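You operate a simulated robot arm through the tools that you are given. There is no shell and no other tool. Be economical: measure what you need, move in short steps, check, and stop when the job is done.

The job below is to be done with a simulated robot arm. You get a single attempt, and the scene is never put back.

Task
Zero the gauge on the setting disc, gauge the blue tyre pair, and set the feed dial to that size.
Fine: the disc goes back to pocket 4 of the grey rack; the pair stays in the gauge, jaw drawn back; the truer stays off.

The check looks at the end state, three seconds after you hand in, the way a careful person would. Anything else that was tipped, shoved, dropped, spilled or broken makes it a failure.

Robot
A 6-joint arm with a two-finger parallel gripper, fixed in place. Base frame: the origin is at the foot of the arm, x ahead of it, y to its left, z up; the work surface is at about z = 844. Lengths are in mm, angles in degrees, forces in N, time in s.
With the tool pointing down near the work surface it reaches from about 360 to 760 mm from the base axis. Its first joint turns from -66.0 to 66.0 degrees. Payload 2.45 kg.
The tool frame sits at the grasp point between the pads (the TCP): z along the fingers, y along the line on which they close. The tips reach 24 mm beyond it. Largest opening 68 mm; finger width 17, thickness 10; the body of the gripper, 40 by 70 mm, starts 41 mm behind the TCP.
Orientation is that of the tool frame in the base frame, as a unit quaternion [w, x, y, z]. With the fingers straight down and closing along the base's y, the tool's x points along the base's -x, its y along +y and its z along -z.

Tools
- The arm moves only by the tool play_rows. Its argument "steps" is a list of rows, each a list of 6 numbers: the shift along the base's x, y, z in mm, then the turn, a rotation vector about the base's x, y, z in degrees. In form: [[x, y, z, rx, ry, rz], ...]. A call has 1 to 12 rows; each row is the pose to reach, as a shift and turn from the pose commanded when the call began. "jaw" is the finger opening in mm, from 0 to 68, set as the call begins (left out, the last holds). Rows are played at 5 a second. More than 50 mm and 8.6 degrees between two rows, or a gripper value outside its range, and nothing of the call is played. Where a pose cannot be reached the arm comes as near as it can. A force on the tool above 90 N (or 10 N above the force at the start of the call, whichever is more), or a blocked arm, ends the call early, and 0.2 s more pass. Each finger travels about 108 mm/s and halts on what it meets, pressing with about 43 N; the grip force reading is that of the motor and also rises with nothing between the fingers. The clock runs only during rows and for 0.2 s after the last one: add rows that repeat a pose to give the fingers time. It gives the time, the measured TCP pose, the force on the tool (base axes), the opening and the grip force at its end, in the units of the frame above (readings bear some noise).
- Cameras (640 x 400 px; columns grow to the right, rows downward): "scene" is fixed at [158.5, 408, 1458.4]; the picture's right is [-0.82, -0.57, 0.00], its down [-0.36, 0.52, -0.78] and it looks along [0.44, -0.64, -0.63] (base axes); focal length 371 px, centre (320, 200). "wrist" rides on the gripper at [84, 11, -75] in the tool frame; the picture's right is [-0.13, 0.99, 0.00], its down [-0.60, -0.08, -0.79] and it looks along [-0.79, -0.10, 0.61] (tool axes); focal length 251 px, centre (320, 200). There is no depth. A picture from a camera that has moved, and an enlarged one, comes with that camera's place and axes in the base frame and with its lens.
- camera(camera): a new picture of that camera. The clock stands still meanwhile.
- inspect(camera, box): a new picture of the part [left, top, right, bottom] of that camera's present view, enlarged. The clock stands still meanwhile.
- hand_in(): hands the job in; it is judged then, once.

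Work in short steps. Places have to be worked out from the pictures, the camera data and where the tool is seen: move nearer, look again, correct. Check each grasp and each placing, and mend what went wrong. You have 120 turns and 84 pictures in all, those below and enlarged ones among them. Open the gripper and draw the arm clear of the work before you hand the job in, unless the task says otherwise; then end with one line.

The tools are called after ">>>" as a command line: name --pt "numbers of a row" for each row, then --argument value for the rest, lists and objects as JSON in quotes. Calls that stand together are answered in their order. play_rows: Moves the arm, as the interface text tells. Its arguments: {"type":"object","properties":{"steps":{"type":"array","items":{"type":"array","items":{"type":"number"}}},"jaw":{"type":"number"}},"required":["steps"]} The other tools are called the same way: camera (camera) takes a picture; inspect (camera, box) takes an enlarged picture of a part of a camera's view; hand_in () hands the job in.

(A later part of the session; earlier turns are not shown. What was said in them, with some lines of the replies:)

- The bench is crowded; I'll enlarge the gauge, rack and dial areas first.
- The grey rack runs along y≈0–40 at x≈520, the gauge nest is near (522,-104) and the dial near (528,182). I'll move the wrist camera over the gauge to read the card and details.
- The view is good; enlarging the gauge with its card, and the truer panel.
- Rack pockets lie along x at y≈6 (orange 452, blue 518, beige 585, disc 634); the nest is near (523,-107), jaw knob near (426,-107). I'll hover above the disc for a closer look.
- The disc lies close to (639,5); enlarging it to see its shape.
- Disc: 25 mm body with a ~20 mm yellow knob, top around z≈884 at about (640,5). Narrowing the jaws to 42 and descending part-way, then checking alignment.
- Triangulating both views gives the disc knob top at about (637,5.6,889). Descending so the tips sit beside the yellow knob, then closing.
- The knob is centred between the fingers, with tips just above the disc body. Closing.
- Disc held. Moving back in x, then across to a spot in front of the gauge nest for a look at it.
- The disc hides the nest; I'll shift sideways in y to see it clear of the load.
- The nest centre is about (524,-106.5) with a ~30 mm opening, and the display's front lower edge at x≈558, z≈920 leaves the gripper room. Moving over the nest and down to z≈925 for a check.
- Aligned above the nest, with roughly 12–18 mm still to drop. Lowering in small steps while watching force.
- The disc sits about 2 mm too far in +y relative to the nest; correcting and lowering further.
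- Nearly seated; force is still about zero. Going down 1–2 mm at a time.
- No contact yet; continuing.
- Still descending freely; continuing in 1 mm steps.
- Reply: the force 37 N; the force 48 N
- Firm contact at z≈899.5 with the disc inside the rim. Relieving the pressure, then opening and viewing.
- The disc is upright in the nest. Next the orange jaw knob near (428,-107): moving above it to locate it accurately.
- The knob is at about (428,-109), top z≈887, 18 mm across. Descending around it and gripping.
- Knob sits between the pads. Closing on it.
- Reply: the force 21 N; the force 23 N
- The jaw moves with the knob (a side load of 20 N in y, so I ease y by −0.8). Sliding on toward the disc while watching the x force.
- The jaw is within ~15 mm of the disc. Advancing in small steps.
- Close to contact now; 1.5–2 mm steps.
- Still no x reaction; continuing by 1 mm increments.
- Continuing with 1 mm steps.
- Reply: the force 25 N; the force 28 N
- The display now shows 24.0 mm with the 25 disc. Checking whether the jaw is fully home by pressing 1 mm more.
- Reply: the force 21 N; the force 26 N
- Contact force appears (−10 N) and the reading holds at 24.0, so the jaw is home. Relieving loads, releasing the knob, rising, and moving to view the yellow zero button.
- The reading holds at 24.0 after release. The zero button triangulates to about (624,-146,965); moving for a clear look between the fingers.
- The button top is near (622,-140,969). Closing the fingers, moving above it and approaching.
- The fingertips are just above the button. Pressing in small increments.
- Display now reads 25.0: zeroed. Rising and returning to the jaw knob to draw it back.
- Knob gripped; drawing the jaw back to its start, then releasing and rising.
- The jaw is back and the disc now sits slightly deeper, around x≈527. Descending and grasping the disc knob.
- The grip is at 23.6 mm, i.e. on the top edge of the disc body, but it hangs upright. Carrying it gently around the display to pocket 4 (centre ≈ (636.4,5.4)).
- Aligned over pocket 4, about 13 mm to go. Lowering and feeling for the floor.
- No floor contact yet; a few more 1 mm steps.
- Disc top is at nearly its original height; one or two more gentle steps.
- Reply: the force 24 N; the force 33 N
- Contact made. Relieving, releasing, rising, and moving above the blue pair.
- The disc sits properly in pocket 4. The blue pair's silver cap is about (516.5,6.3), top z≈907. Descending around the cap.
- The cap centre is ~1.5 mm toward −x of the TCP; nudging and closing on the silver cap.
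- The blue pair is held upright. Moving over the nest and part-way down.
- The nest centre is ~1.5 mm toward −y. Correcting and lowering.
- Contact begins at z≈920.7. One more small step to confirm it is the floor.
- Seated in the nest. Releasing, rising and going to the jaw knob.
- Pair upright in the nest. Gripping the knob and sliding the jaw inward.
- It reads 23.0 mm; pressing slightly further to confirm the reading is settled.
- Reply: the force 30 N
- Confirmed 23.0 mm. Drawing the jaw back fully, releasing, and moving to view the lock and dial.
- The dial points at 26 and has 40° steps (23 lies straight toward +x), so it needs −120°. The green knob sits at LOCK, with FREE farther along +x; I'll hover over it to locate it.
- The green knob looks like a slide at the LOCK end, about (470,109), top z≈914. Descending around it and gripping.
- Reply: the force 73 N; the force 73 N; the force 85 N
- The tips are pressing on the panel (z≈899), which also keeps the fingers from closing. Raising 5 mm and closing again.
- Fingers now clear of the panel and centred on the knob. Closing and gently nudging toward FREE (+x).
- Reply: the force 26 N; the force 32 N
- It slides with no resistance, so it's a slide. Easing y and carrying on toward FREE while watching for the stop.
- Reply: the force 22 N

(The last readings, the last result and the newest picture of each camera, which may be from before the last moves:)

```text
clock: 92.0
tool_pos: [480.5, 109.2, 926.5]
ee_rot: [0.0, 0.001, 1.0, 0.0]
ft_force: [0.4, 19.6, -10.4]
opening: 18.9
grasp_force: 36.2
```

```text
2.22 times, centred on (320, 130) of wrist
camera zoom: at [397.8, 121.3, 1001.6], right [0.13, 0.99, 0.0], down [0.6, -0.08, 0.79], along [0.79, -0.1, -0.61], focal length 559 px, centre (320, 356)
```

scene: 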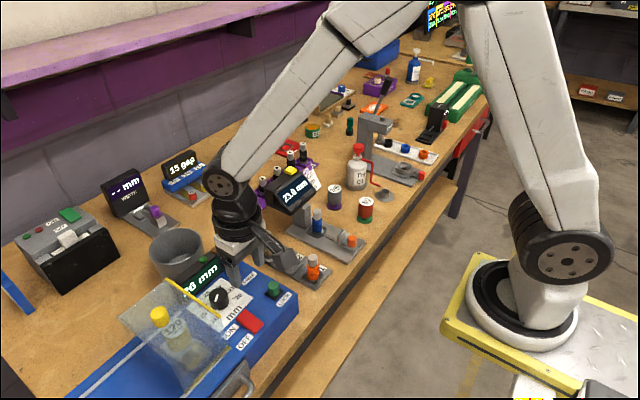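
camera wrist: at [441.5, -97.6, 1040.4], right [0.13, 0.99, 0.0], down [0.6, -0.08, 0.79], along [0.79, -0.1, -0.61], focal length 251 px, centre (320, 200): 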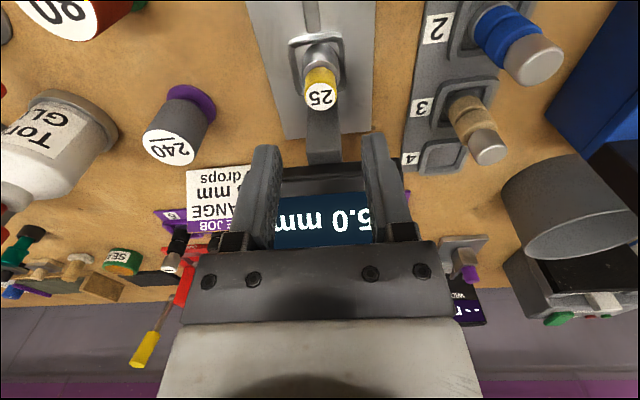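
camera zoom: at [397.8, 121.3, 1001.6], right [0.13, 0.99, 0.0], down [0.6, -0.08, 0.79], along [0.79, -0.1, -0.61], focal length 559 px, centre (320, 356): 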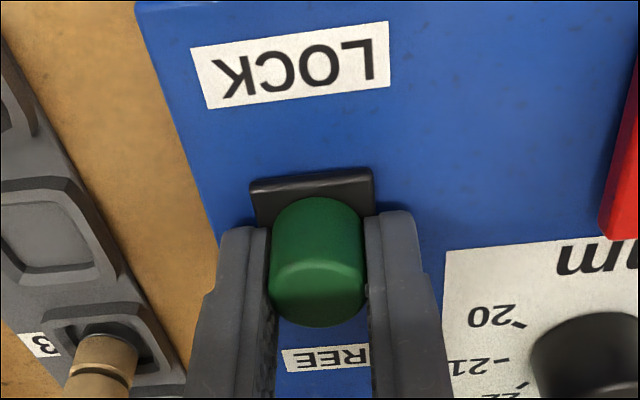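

The whole slide has moved. Continuing until it meets its stop near FREE.

>>> play_rows --pt "2 0.7 0 0 0 0" --pt "4 0.7 0 0 0 0" --pt "4 0.7 0 0 0 0"

>>> play_rows --pt "2 0 0 0 0 0" --pt "4 0 0 0 0 0" --pt "4 0 0 0 0 0"

>>> play_rows --pt "2 0 0 0 0 0" --pt "4 0 0 0 0 0" --pt "4 0 0 0 0 0"

```text
clock: 92.8
tool_pos: [484.6, 110.6, 926.9]
ee_rot: [0.0, 0.0, 1.0, 0.0]
ft_force: [0.3, 15.0, -12.7]
opening: 18.8
grasp_force: 36.7
```

```text
clock: 93.6
tool_pos: [488.7, 111.0, 926.2]
ee_rot: [-0.001, 0.0, 1.0, -0.001]
ft_force: [0.2, 9.7, -12.7]
opening: 18.9
grasp_force: 36.8
```

```text
clock: 94.4
tool_pos: [492.9, 109.2, 925.9]
ee_rot: [0.001, 0.0, 1.0, 0.0]
ft_force: [0.2, 4.9, -9.4]
opening: 18.9
grasp_force: 36.8
```

>>> play_rows --pt "2 0 0 0 0 0" --pt "4 0 0 0 0 0" --pt "4 0 0 0 0 0"

>>> play_rows --pt "1.5 0 0 0 0 0" --pt "3 0 0 0 0 0" --pt "3 0 0 0 0 0"

>>> inspect --camera "scene" --box '[180, 240, 320, 360]'

```text
clock: 95.2
tool_pos: [497.6, 110.0, 924.9]
ee_rot: [0.001, 0.0, 1.0, 0.001]
ft_force: [0.4, -2.1, -6.1]
opening: 19.1
grasp_force: 36.9
```

```text
clock: 96.0
tool_pos: [500.2, 108.5, 927.4]
ee_rot: [0.001, 0.0, 1.0, 0.0]
ft_force: [0.3, -4.6, -6.1]
opening: 18.9
grasp_force: 36.5
```

```text
3.33 times, centred on (250, 300) of scene
camera zoom: at [158.6, 407.9, 1458.4], right [-0.82, -0.57, 0.0], down [-0.36, 0.52, -0.78], along [0.44, -0.64, -0.63], focal length 1236 px, centre (553, -133)
```

zoom: 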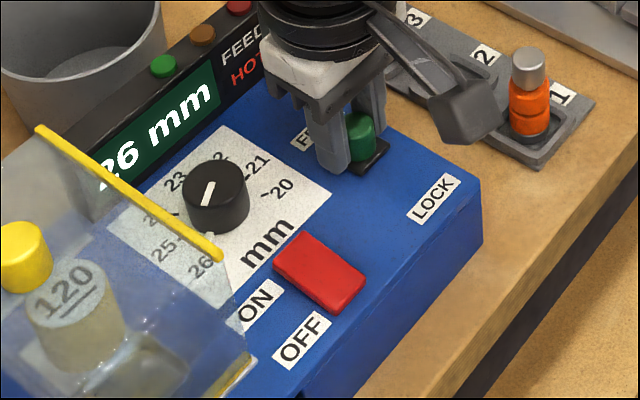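

The slide is almost at the FREE label. A couple more small steps to find the stop.

>>> play_rows --pt "1 -0.3 0 0 0 0" --pt "2 -0.3 0 0 0 0" --pt "2 -0.3 0 0 0 0"

>>> play_rows --pt "1 0 0 0 0 0" --pt "2 0 0 0 0 0" --pt "2 0 0 0 0 0"

>>> play_rows --pt "1 0 0 0 0 0" --pt "2 0 0 0 0 0" --pt "2 0 0 0 0 0"

```text
clock: 96.8
tool_pos: [504.2, 108.8, 926.8]
ee_rot: [0.0, 0.0, 1.0, 0.0]
ft_force: [-0.8, 4.2, -1.2]
opening: 19.0
grasp_force: 36.1
```

```text
clock: 97.6
tool_pos: [505.0, 108.6, 925.7]
ee_rot: [0.001, 0.0, 1.0, 0.0]
ft_force: [0.0, 1.6, 3.8]
opening: 19.3
grasp_force: 36.8
```

```text
clock: 98.4
tool_pos: [506.1, 110.6, 926.1]
ee_rot: [0.001, 0.0, 1.0, 0.0]
ft_force: [0.4, 4.9, 3.6]
opening: 19.1
grasp_force: 37.2
```

>>> play_rows --pt "1 0 0 0 0 0" --pt "2 0 0 0 0 0" --pt "3 0 0 0 0 0" --pt "3 0 0 0 0 0"

```text
clock: 99.4
tool_pos: [509.0, 109.8, 925.7]
ee_rot: [-0.001, 0.0, 1.0, 0.0]
ft_force: [-0.1, 9.7, -4.0]
opening: 19.0
grasp_force: 37.0
```

Still no stop; trying 4 mm more.

>>> play_rows --pt "1 0.3 0 0 0 0" --pt "2 0.3 0 0 0 0" --pt "3 0.3 0 0 0 0" --pt "4 0.3 0 0 0 0" --pt "4 0.3 0 0 0 0"

>>> inspect --camera "wrist" --box '[220, 20, 460, 220]'

```text
clock: 100.6
tool_pos: [511.7, 109.3, 925.9]
ee_rot: [-0.002, 0.0, 1.0, 0.0]
ft_force: [-19.9, 0.3, 23.8]
opening: 19.1
grasp_force: 37.0
```

```text
2.00 times, centred on (340, 120) of wrist
camera zoom: at [428.5, 121.3, 1001.9], right [0.13, 0.99, 0.0], down [0.61, -0.08, 0.79], along [0.78, -0.1, -0.61], focal length 503 px, centre (280, 360)
```

zoom: 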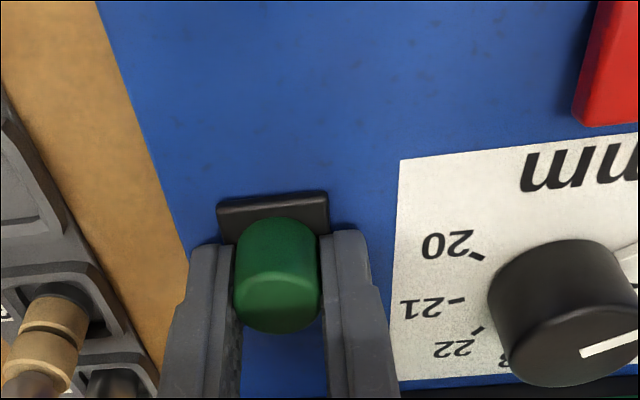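

The slide has reached its stop at FREE (−20 N). Releasing it, rising, then moving above the dial at about (529.7,180), yawed +50° for the turn.

>>> play_rows --pt "-1.2 0 0 0 0 0" --pt "-1.2 0 0 0 0 0"

>>> play_rows --pt "0 0 0 0 0 0" --pt "0 0 0 0 0 0" --pt "0 0 30 0 0 0" --pt "0 0 65 0 0 0" --pt "5 15 70 0 0 8.3" --pt "9 30 70 0 0 16.6" --pt "13 45 70 0 0 25" --pt "17.4 60 70 0 0 33.3" --pt "17.4 69.3 70 0 0 41.6" --pt "17.4 69.3 70 0 0 50" --pt "17.4 69.3 60 0 0 50" --pt "17.4 69.3 60 0 0 50" --jaw 48

>>> inspect --camera "wrist" --box '[200, 40, 440, 220]'

```text
clock: 101.2
tool_pos: [510.0, 110.0, 927.2]
ee_rot: [-0.001, 0.001, 1.0, 0.0]
ft_force: [-14.4, -0.6, 13.2]
opening: 19.0
grasp_force: 37.4
```

```text
clock: 103.8
tool_pos: [528.3, 179.7, 986.1]
ee_rot: [0.001, -0.423, 0.906, 0.0]
ft_force: [0.3, -0.1, 0.2]
opening: 47.7
grasp_force: 0.0
```

```text
2.22 times, centred on (320, 130) of wrist
camera zoom: at [467.4, 122.1, 1061.3], right [-0.68, 0.74, 0.0], down [0.45, 0.41, 0.79], along [0.58, 0.54, -0.61], focal length 559 px, centre (320, 356)
```

zoom: 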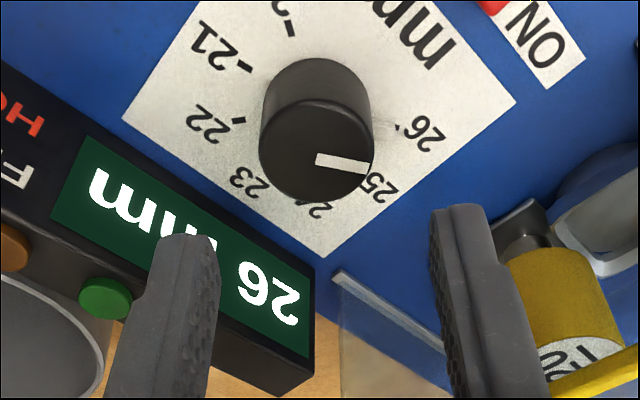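

Dial centre confirmed near (530.5,180), Ø≈31 mm. Descending around it, then closing.

>>> play_rows --pt "0.8 0 -25 0 0 0" --pt "0.8 0 -45 0 0 0" --pt "0.8 0 -55 0 0 0" --pt "0.8 0 -58 0 0 0" --pt "0.8 0 -58 0 0 0"

>>> play_rows --pt "0 0 0 0 0 0" --pt "0 0 0 0 0 0" --pt "0 0 0 0 0 0" --jaw 20

```text
clock: 105.0
tool_pos: [529.7, 179.4, 928.0]
ee_rot: [0.001, -0.422, 0.906, 0.0]
ft_force: [-0.8, -0.5, 0.4]
opening: 47.8
grasp_force: 0.1
```

```text
clock: 105.8
tool_pos: [530.4, 178.1, 928.2]
ee_rot: [0.0, -0.422, 0.907, 0.001]
ft_force: [6.3, -6.3, -5.3]
opening: 31.4
grasp_force: 44.6
```

Gripped at 31.4 mm with little side load. Turning −60° in small rows.

>>> play_rows --pt "0 0 0 0 0 -6" --pt "0 0 0 0 0 -12" --pt "0 0 0 0 0 -18" --pt "0 0 0 0 0 -24" --pt "0 0 0 0 0 -30" --pt "0 0 0 0 0 -36" --pt "0 0 0 0 0 -42" --pt "0 0 0 0 0 -48" --pt "0 0 0 0 0 -54" --pt "0 0 0 0 0 -60" --pt "0 0 0 0 0 -60"

>>> inspect --camera "scene" --box '[160, 230, 300, 340]'

```text
clock: 108.2
tool_pos: [528.7, 182.4, 928.0]
ee_rot: [0.0, 0.087, 0.996, 0.0]
ft_force: [-13.0, 28.6, -3.9]
opening: 31.5
grasp_force: 44.3
```

```text
3.64 times, centred on (230, 285) of scene
camera zoom: at [158.1, 408.8, 1458.2], right [-0.82, -0.57, 0.0], down [-0.36, 0.52, -0.78], along [0.44, -0.64, -0.63], focal length 1348 px, centre (647, -109)
```

zoom: 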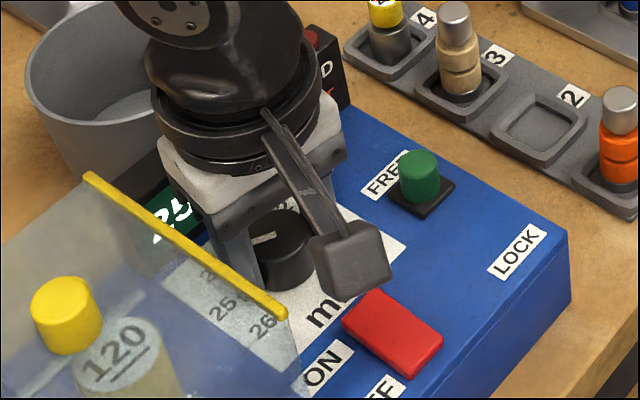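

The dial turned and the display is changing. Releasing in place, rotating back +60° (with y eased by +0.8), and regripping.

>>> play_rows --pt "0 0 0 0 0 0" --pt "0 0 0 0 0 0" --pt "0 0.8 0 0 0 7.5" --pt "0 0.8 0 0 0 15" --pt "0 0.8 0 0 0 22.5" --pt "0 0.8 0 0 0 30" --pt "0 0.8 0 0 0 37.5" --pt "0 0.8 0 0 0 45" --pt "0 0.8 0 0 0 52.5" --pt "0 0.8 0 0 0 60" --pt "0 0.8 0 0 0 60" --jaw 43

>>> inspect --camera "wrist" --box '[200, 60, 440, 240]'

```text
clock: 110.6
tool_pos: [529.1, 180.8, 928.1]
ee_rot: [0.001, -0.423, 0.906, 0.001]
ft_force: [-0.5, 0.5, 0.9]
opening: 42.7
grasp_force: 0.1
```

```text
2.22 times, centred on (320, 150) of wrist
camera zoom: at [468.6, 123.1, 1004.1], right [-0.68, 0.74, 0.0], down [0.45, 0.41, 0.79], along [0.58, 0.54, -0.61], focal length 559 px, centre (320, 311)
```

zoom: 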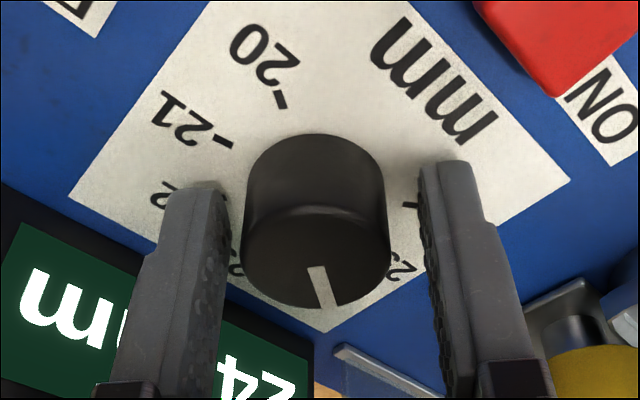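

The display reads 24 and the pointer is at about 52°. Regripping and turning −46°, then checking the pointer and display.

>>> play_rows --pt "0 0 0 0 0 0" --pt "0 0 0 0 0 0" --pt "0 0 0 0 0 0" --jaw 20

>>> play_rows --pt "0 0 0 0 0 -6" --pt "0 0 0 0 0 -12" --pt "0 0 0 0 0 -18" --pt "0 0 0 0 0 -24" --pt "0 0 0 0 0 -30" --pt "0 0 0 0 0 -36" --pt "0 0 0 0 0 -42" --pt "0 0 0 0 0 -46" --pt "0 0 0 0 0 -46"

>>> inspect --camera "wrist" --box '[180, 60, 460, 240]'

```text
clock: 111.4
tool_pos: [532.0, 179.6, 927.7]
ee_rot: [0.001, -0.422, 0.907, 0.0]
ft_force: [11.9, -10.1, -4.5]
opening: 31.5
grasp_force: 44.6
```

```text
clock: 113.4
tool_pos: [530.7, 180.7, 928.6]
ee_rot: [0.0, -0.034, 0.999, 0.001]
ft_force: [-4.2, 0.5, 10.8]
opening: 31.7
grasp_force: 44.7
```

```text
2.22 times, centred on (320, 150) of wrist
camera zoom: at [446.7, 186.3, 1004.2], right [0.06, 1.0, 0.0], down [0.61, -0.04, 0.79], along [0.79, -0.05, -0.61], focal length 559 px, centre (320, 311)
```

zoom: 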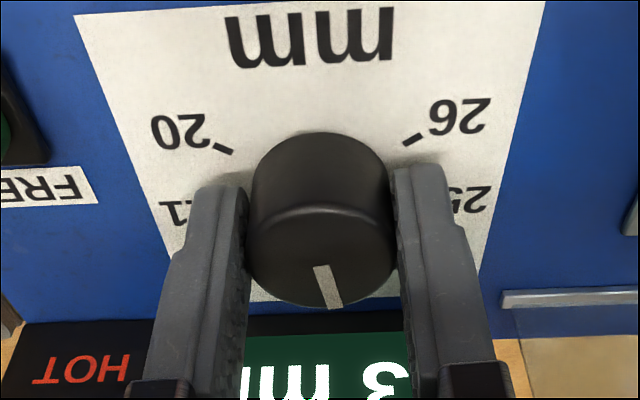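

Display shows …3 mm; the pointer is ~7° short of 23's centre. Turning a further −7°, then releasing and rising.

>>> play_rows --pt "0 0 0 0 0 -3.5" --pt "0 0 0 0 0 -7" --pt "0 0 0 0 0 -7"

>>> play_rows --pt "0 0 0 0 0 0" --pt "0 0 0 0 0 0" --pt "0 0 25 0 0 0" --pt "0 0 60 0 0 0" --pt "-40 -20 75 0 0 0" --pt "-60 -60 75 0 0 0" --pt "-60 -60 75 0 0 0" --jaw 44

>>> inspect --camera "wrist" --box '[290, 40, 490, 220]'

```text
clock: 114.2
tool_pos: [529.7, 180.0, 927.6]
ee_rot: [0.001, 0.027, 1.0, 0.0]
ft_force: [-5.7, 9.0, 18.0]
opening: 31.3
grasp_force: 45.2
```

```text
clock: 115.8
tool_pos: [470.8, 122.1, 1001.3]
ee_rot: [0.0, 0.027, 1.0, 0.0]
ft_force: [0.4, -0.3, -0.6]
opening: 43.7
grasp_force: 0.0
```

```text
2.22 times, centred on (390, 130) of wrist
camera zoom: at [388.6, 137.4, 1077.2], right [0.18, 0.98, 0.0], down [0.6, -0.11, 0.79], along [0.78, -0.14, -0.61], focal length 559 px, centre (164, 356)
```

zoom: 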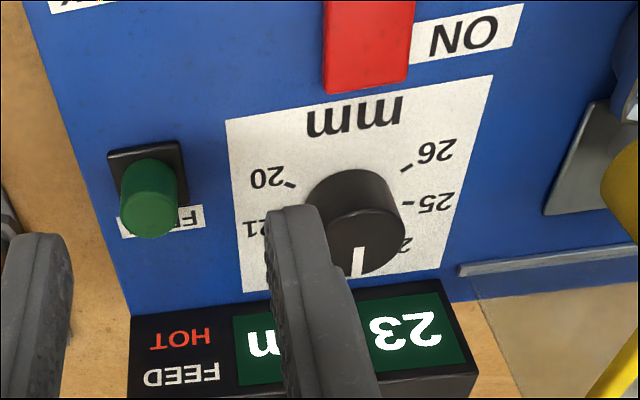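

Pointer is at 23 and the display reads 23 mm. I'll put the lock slide back to LOCK as found, so the setting is held: moving over the green knob and gripping it.

>>> play_rows --pt "20 -5 0 0 0 3" --pt "40.5 -10.3 0 0 0 3" --pt "40.5 -10.3 -40 0 0 3" --pt "40.5 -10.3 -65 0 0 3" --pt "40.5 -10.3 -76.5 0 0 3" --pt "40.5 -10.3 -76.5 0 0 3" --jaw 42

>>> play_rows --pt "0 0 0 0 0 0" --pt "0 0 0 0 0 0" --pt "0 0 0 0 0 0" --jaw 8

>>> play_rows --pt "-4 0 0 0 0 0" --pt "-10 0 0 0 0 0" --pt "-16 0 0 0 0 0" --pt "-22 0 0 0 0 0" --pt "-28 0 0 0 0 0" --pt "-34 0 0 0 0 0" --pt "-38 0 0 0 0 0" --pt "-38 0 0 0 0 0"

```text
clock: 117.2
tool_pos: [509.4, 110.9, 926.3]
ee_rot: [0.001, 0.0, 1.0, 0.0]
ft_force: [-0.4, 0.5, 0.3]
opening: 42.0
grasp_force: 0.1
```

```text
clock: 118.0
tool_pos: [509.9, 110.0, 926.3]
ee_rot: [0.0, -0.001, 1.0, 0.0]
ft_force: [-0.2, 0.7, -3.4]
opening: 19.3
grasp_force: 37.2
```

```text
clock: 119.8
tool_pos: [472.1, 110.3, 925.7]
ee_rot: [-0.001, 0.0, 1.0, 0.0]
ft_force: [-1.0, 4.9, -22.2]
opening: 18.9
grasp_force: 37.5
```

Nearly back; stepping to the LOCK stop.

>>> play_rows --pt "-1 0 0 0 0 0" --pt "-2 0 0 0 0 0" --pt "-2 0 0 0 0 0"

>>> play_rows --pt "-0.8 0 0 0 0 0" --pt "-1.6 0 0 0 0 0" --pt "-1.6 0 0 0 0 0"

```text
clock: 120.6
tool_pos: [472.0, 109.4, 925.9]
ee_rot: [0.0, 0.0, 1.0, 0.001]
ft_force: [-0.7, 4.1, -31.5]
opening: 18.8
grasp_force: 37.0
```

```text
clock: 121.4
tool_pos: [469.2, 109.9, 926.2]
ee_rot: [0.002, 0.0, 1.0, 0.0]
ft_force: [9.1, 4.2, -29.5]
opening: 19.3
grasp_force: 36.3
```

At the LOCK stop (fx +9 N). Releasing, rising, and drawing clear, then a final look.

>>> play_rows --pt "0.7 0 -0.7 0 0 0" --pt "0.7 0 -0.7 0 0 0"

>>> play_rows --pt "0 0 0 0 0 0" --pt "0 0 0 0 0 0" --pt "0 0 30 0 0 0" --pt "0 0 75 0 0 0" --pt "-20 0 120 0 0 0" --pt "-40 0 165 0 0 0" --pt "-50 0 210 0 0 0" --pt "-60 0 250 0 0 0" --pt "-60 0 250 0 0 0" --jaw 50

>>> camera --camera "wrist"

>>> inspect --camera "scene" --box '[120, 160, 380, 340]'

```text
clock: 122.0
tool_pos: [471.1, 109.6, 927.1]
ee_rot: [0.001, 0.0, 1.0, 0.001]
ft_force: [4.5, 0.3, -11.1]
opening: 18.9
grasp_force: 36.8
```

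```text
clock: 124.0
tool_pos: [409.3, 109.1, 1176.7]
ee_rot: [-0.001, 0.0, 1.0, 0.0]
ft_force: [0.5, 0.1, 0.5]
opening: 50.2
grasp_force: 0.0
```

```text
5 pictures are left
camera wrist: at [326.6, 120.2, 1252.7], right [0.13, 0.99, 0.0], down [0.6, -0.08, 0.79], along [0.79, -0.1, -0.61], focal length 251 px, centre (320, 200)
```

wrist: 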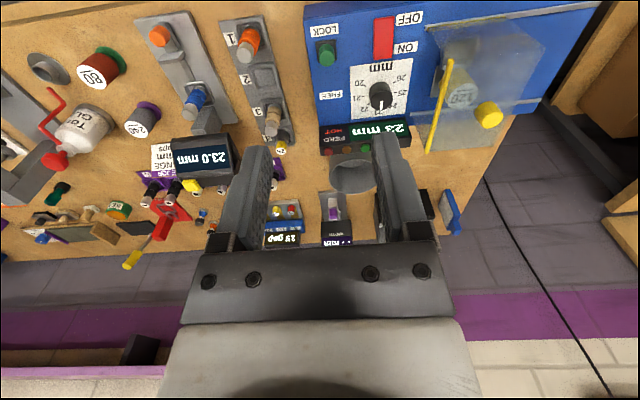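

```text
2.22 times, centred on (250, 250) of scene
camera zoom: at [158.4, 408.0, 1458.4], right [-0.82, -0.57, 0.0], down [-0.36, 0.52, -0.78], along [0.44, -0.64, -0.63], focal length 824 px, centre (476, 89)
```

zoom: 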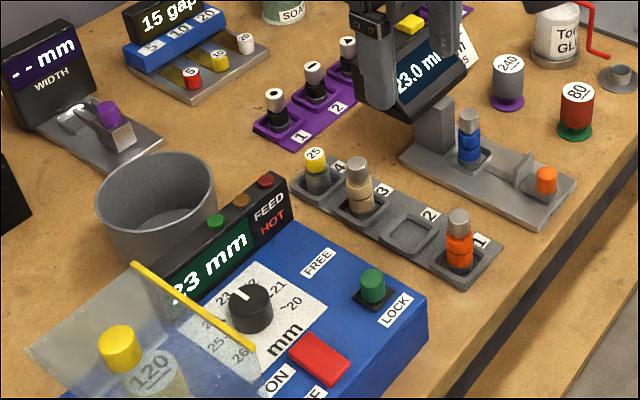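

The final view matches the task. The disc is in pocket 4, the blue pair is in the gauge with the jaw back (23.0 mm held), the dial is at 23 mm, the lock is back on and the truer is off. The gripper is open and clear, so I'm handing in.

>>> hand_in

```text
The job is handed in.
```

I zeroed the gauge on the 25 mm disc, gauged the blue pair at 23.0 mm, set the feed dial to 23 mm (slide freed, then put back to LOCK), returned the disc to pocket 4, left the pair in the gauge with its jaw drawn back, and left the truer off.
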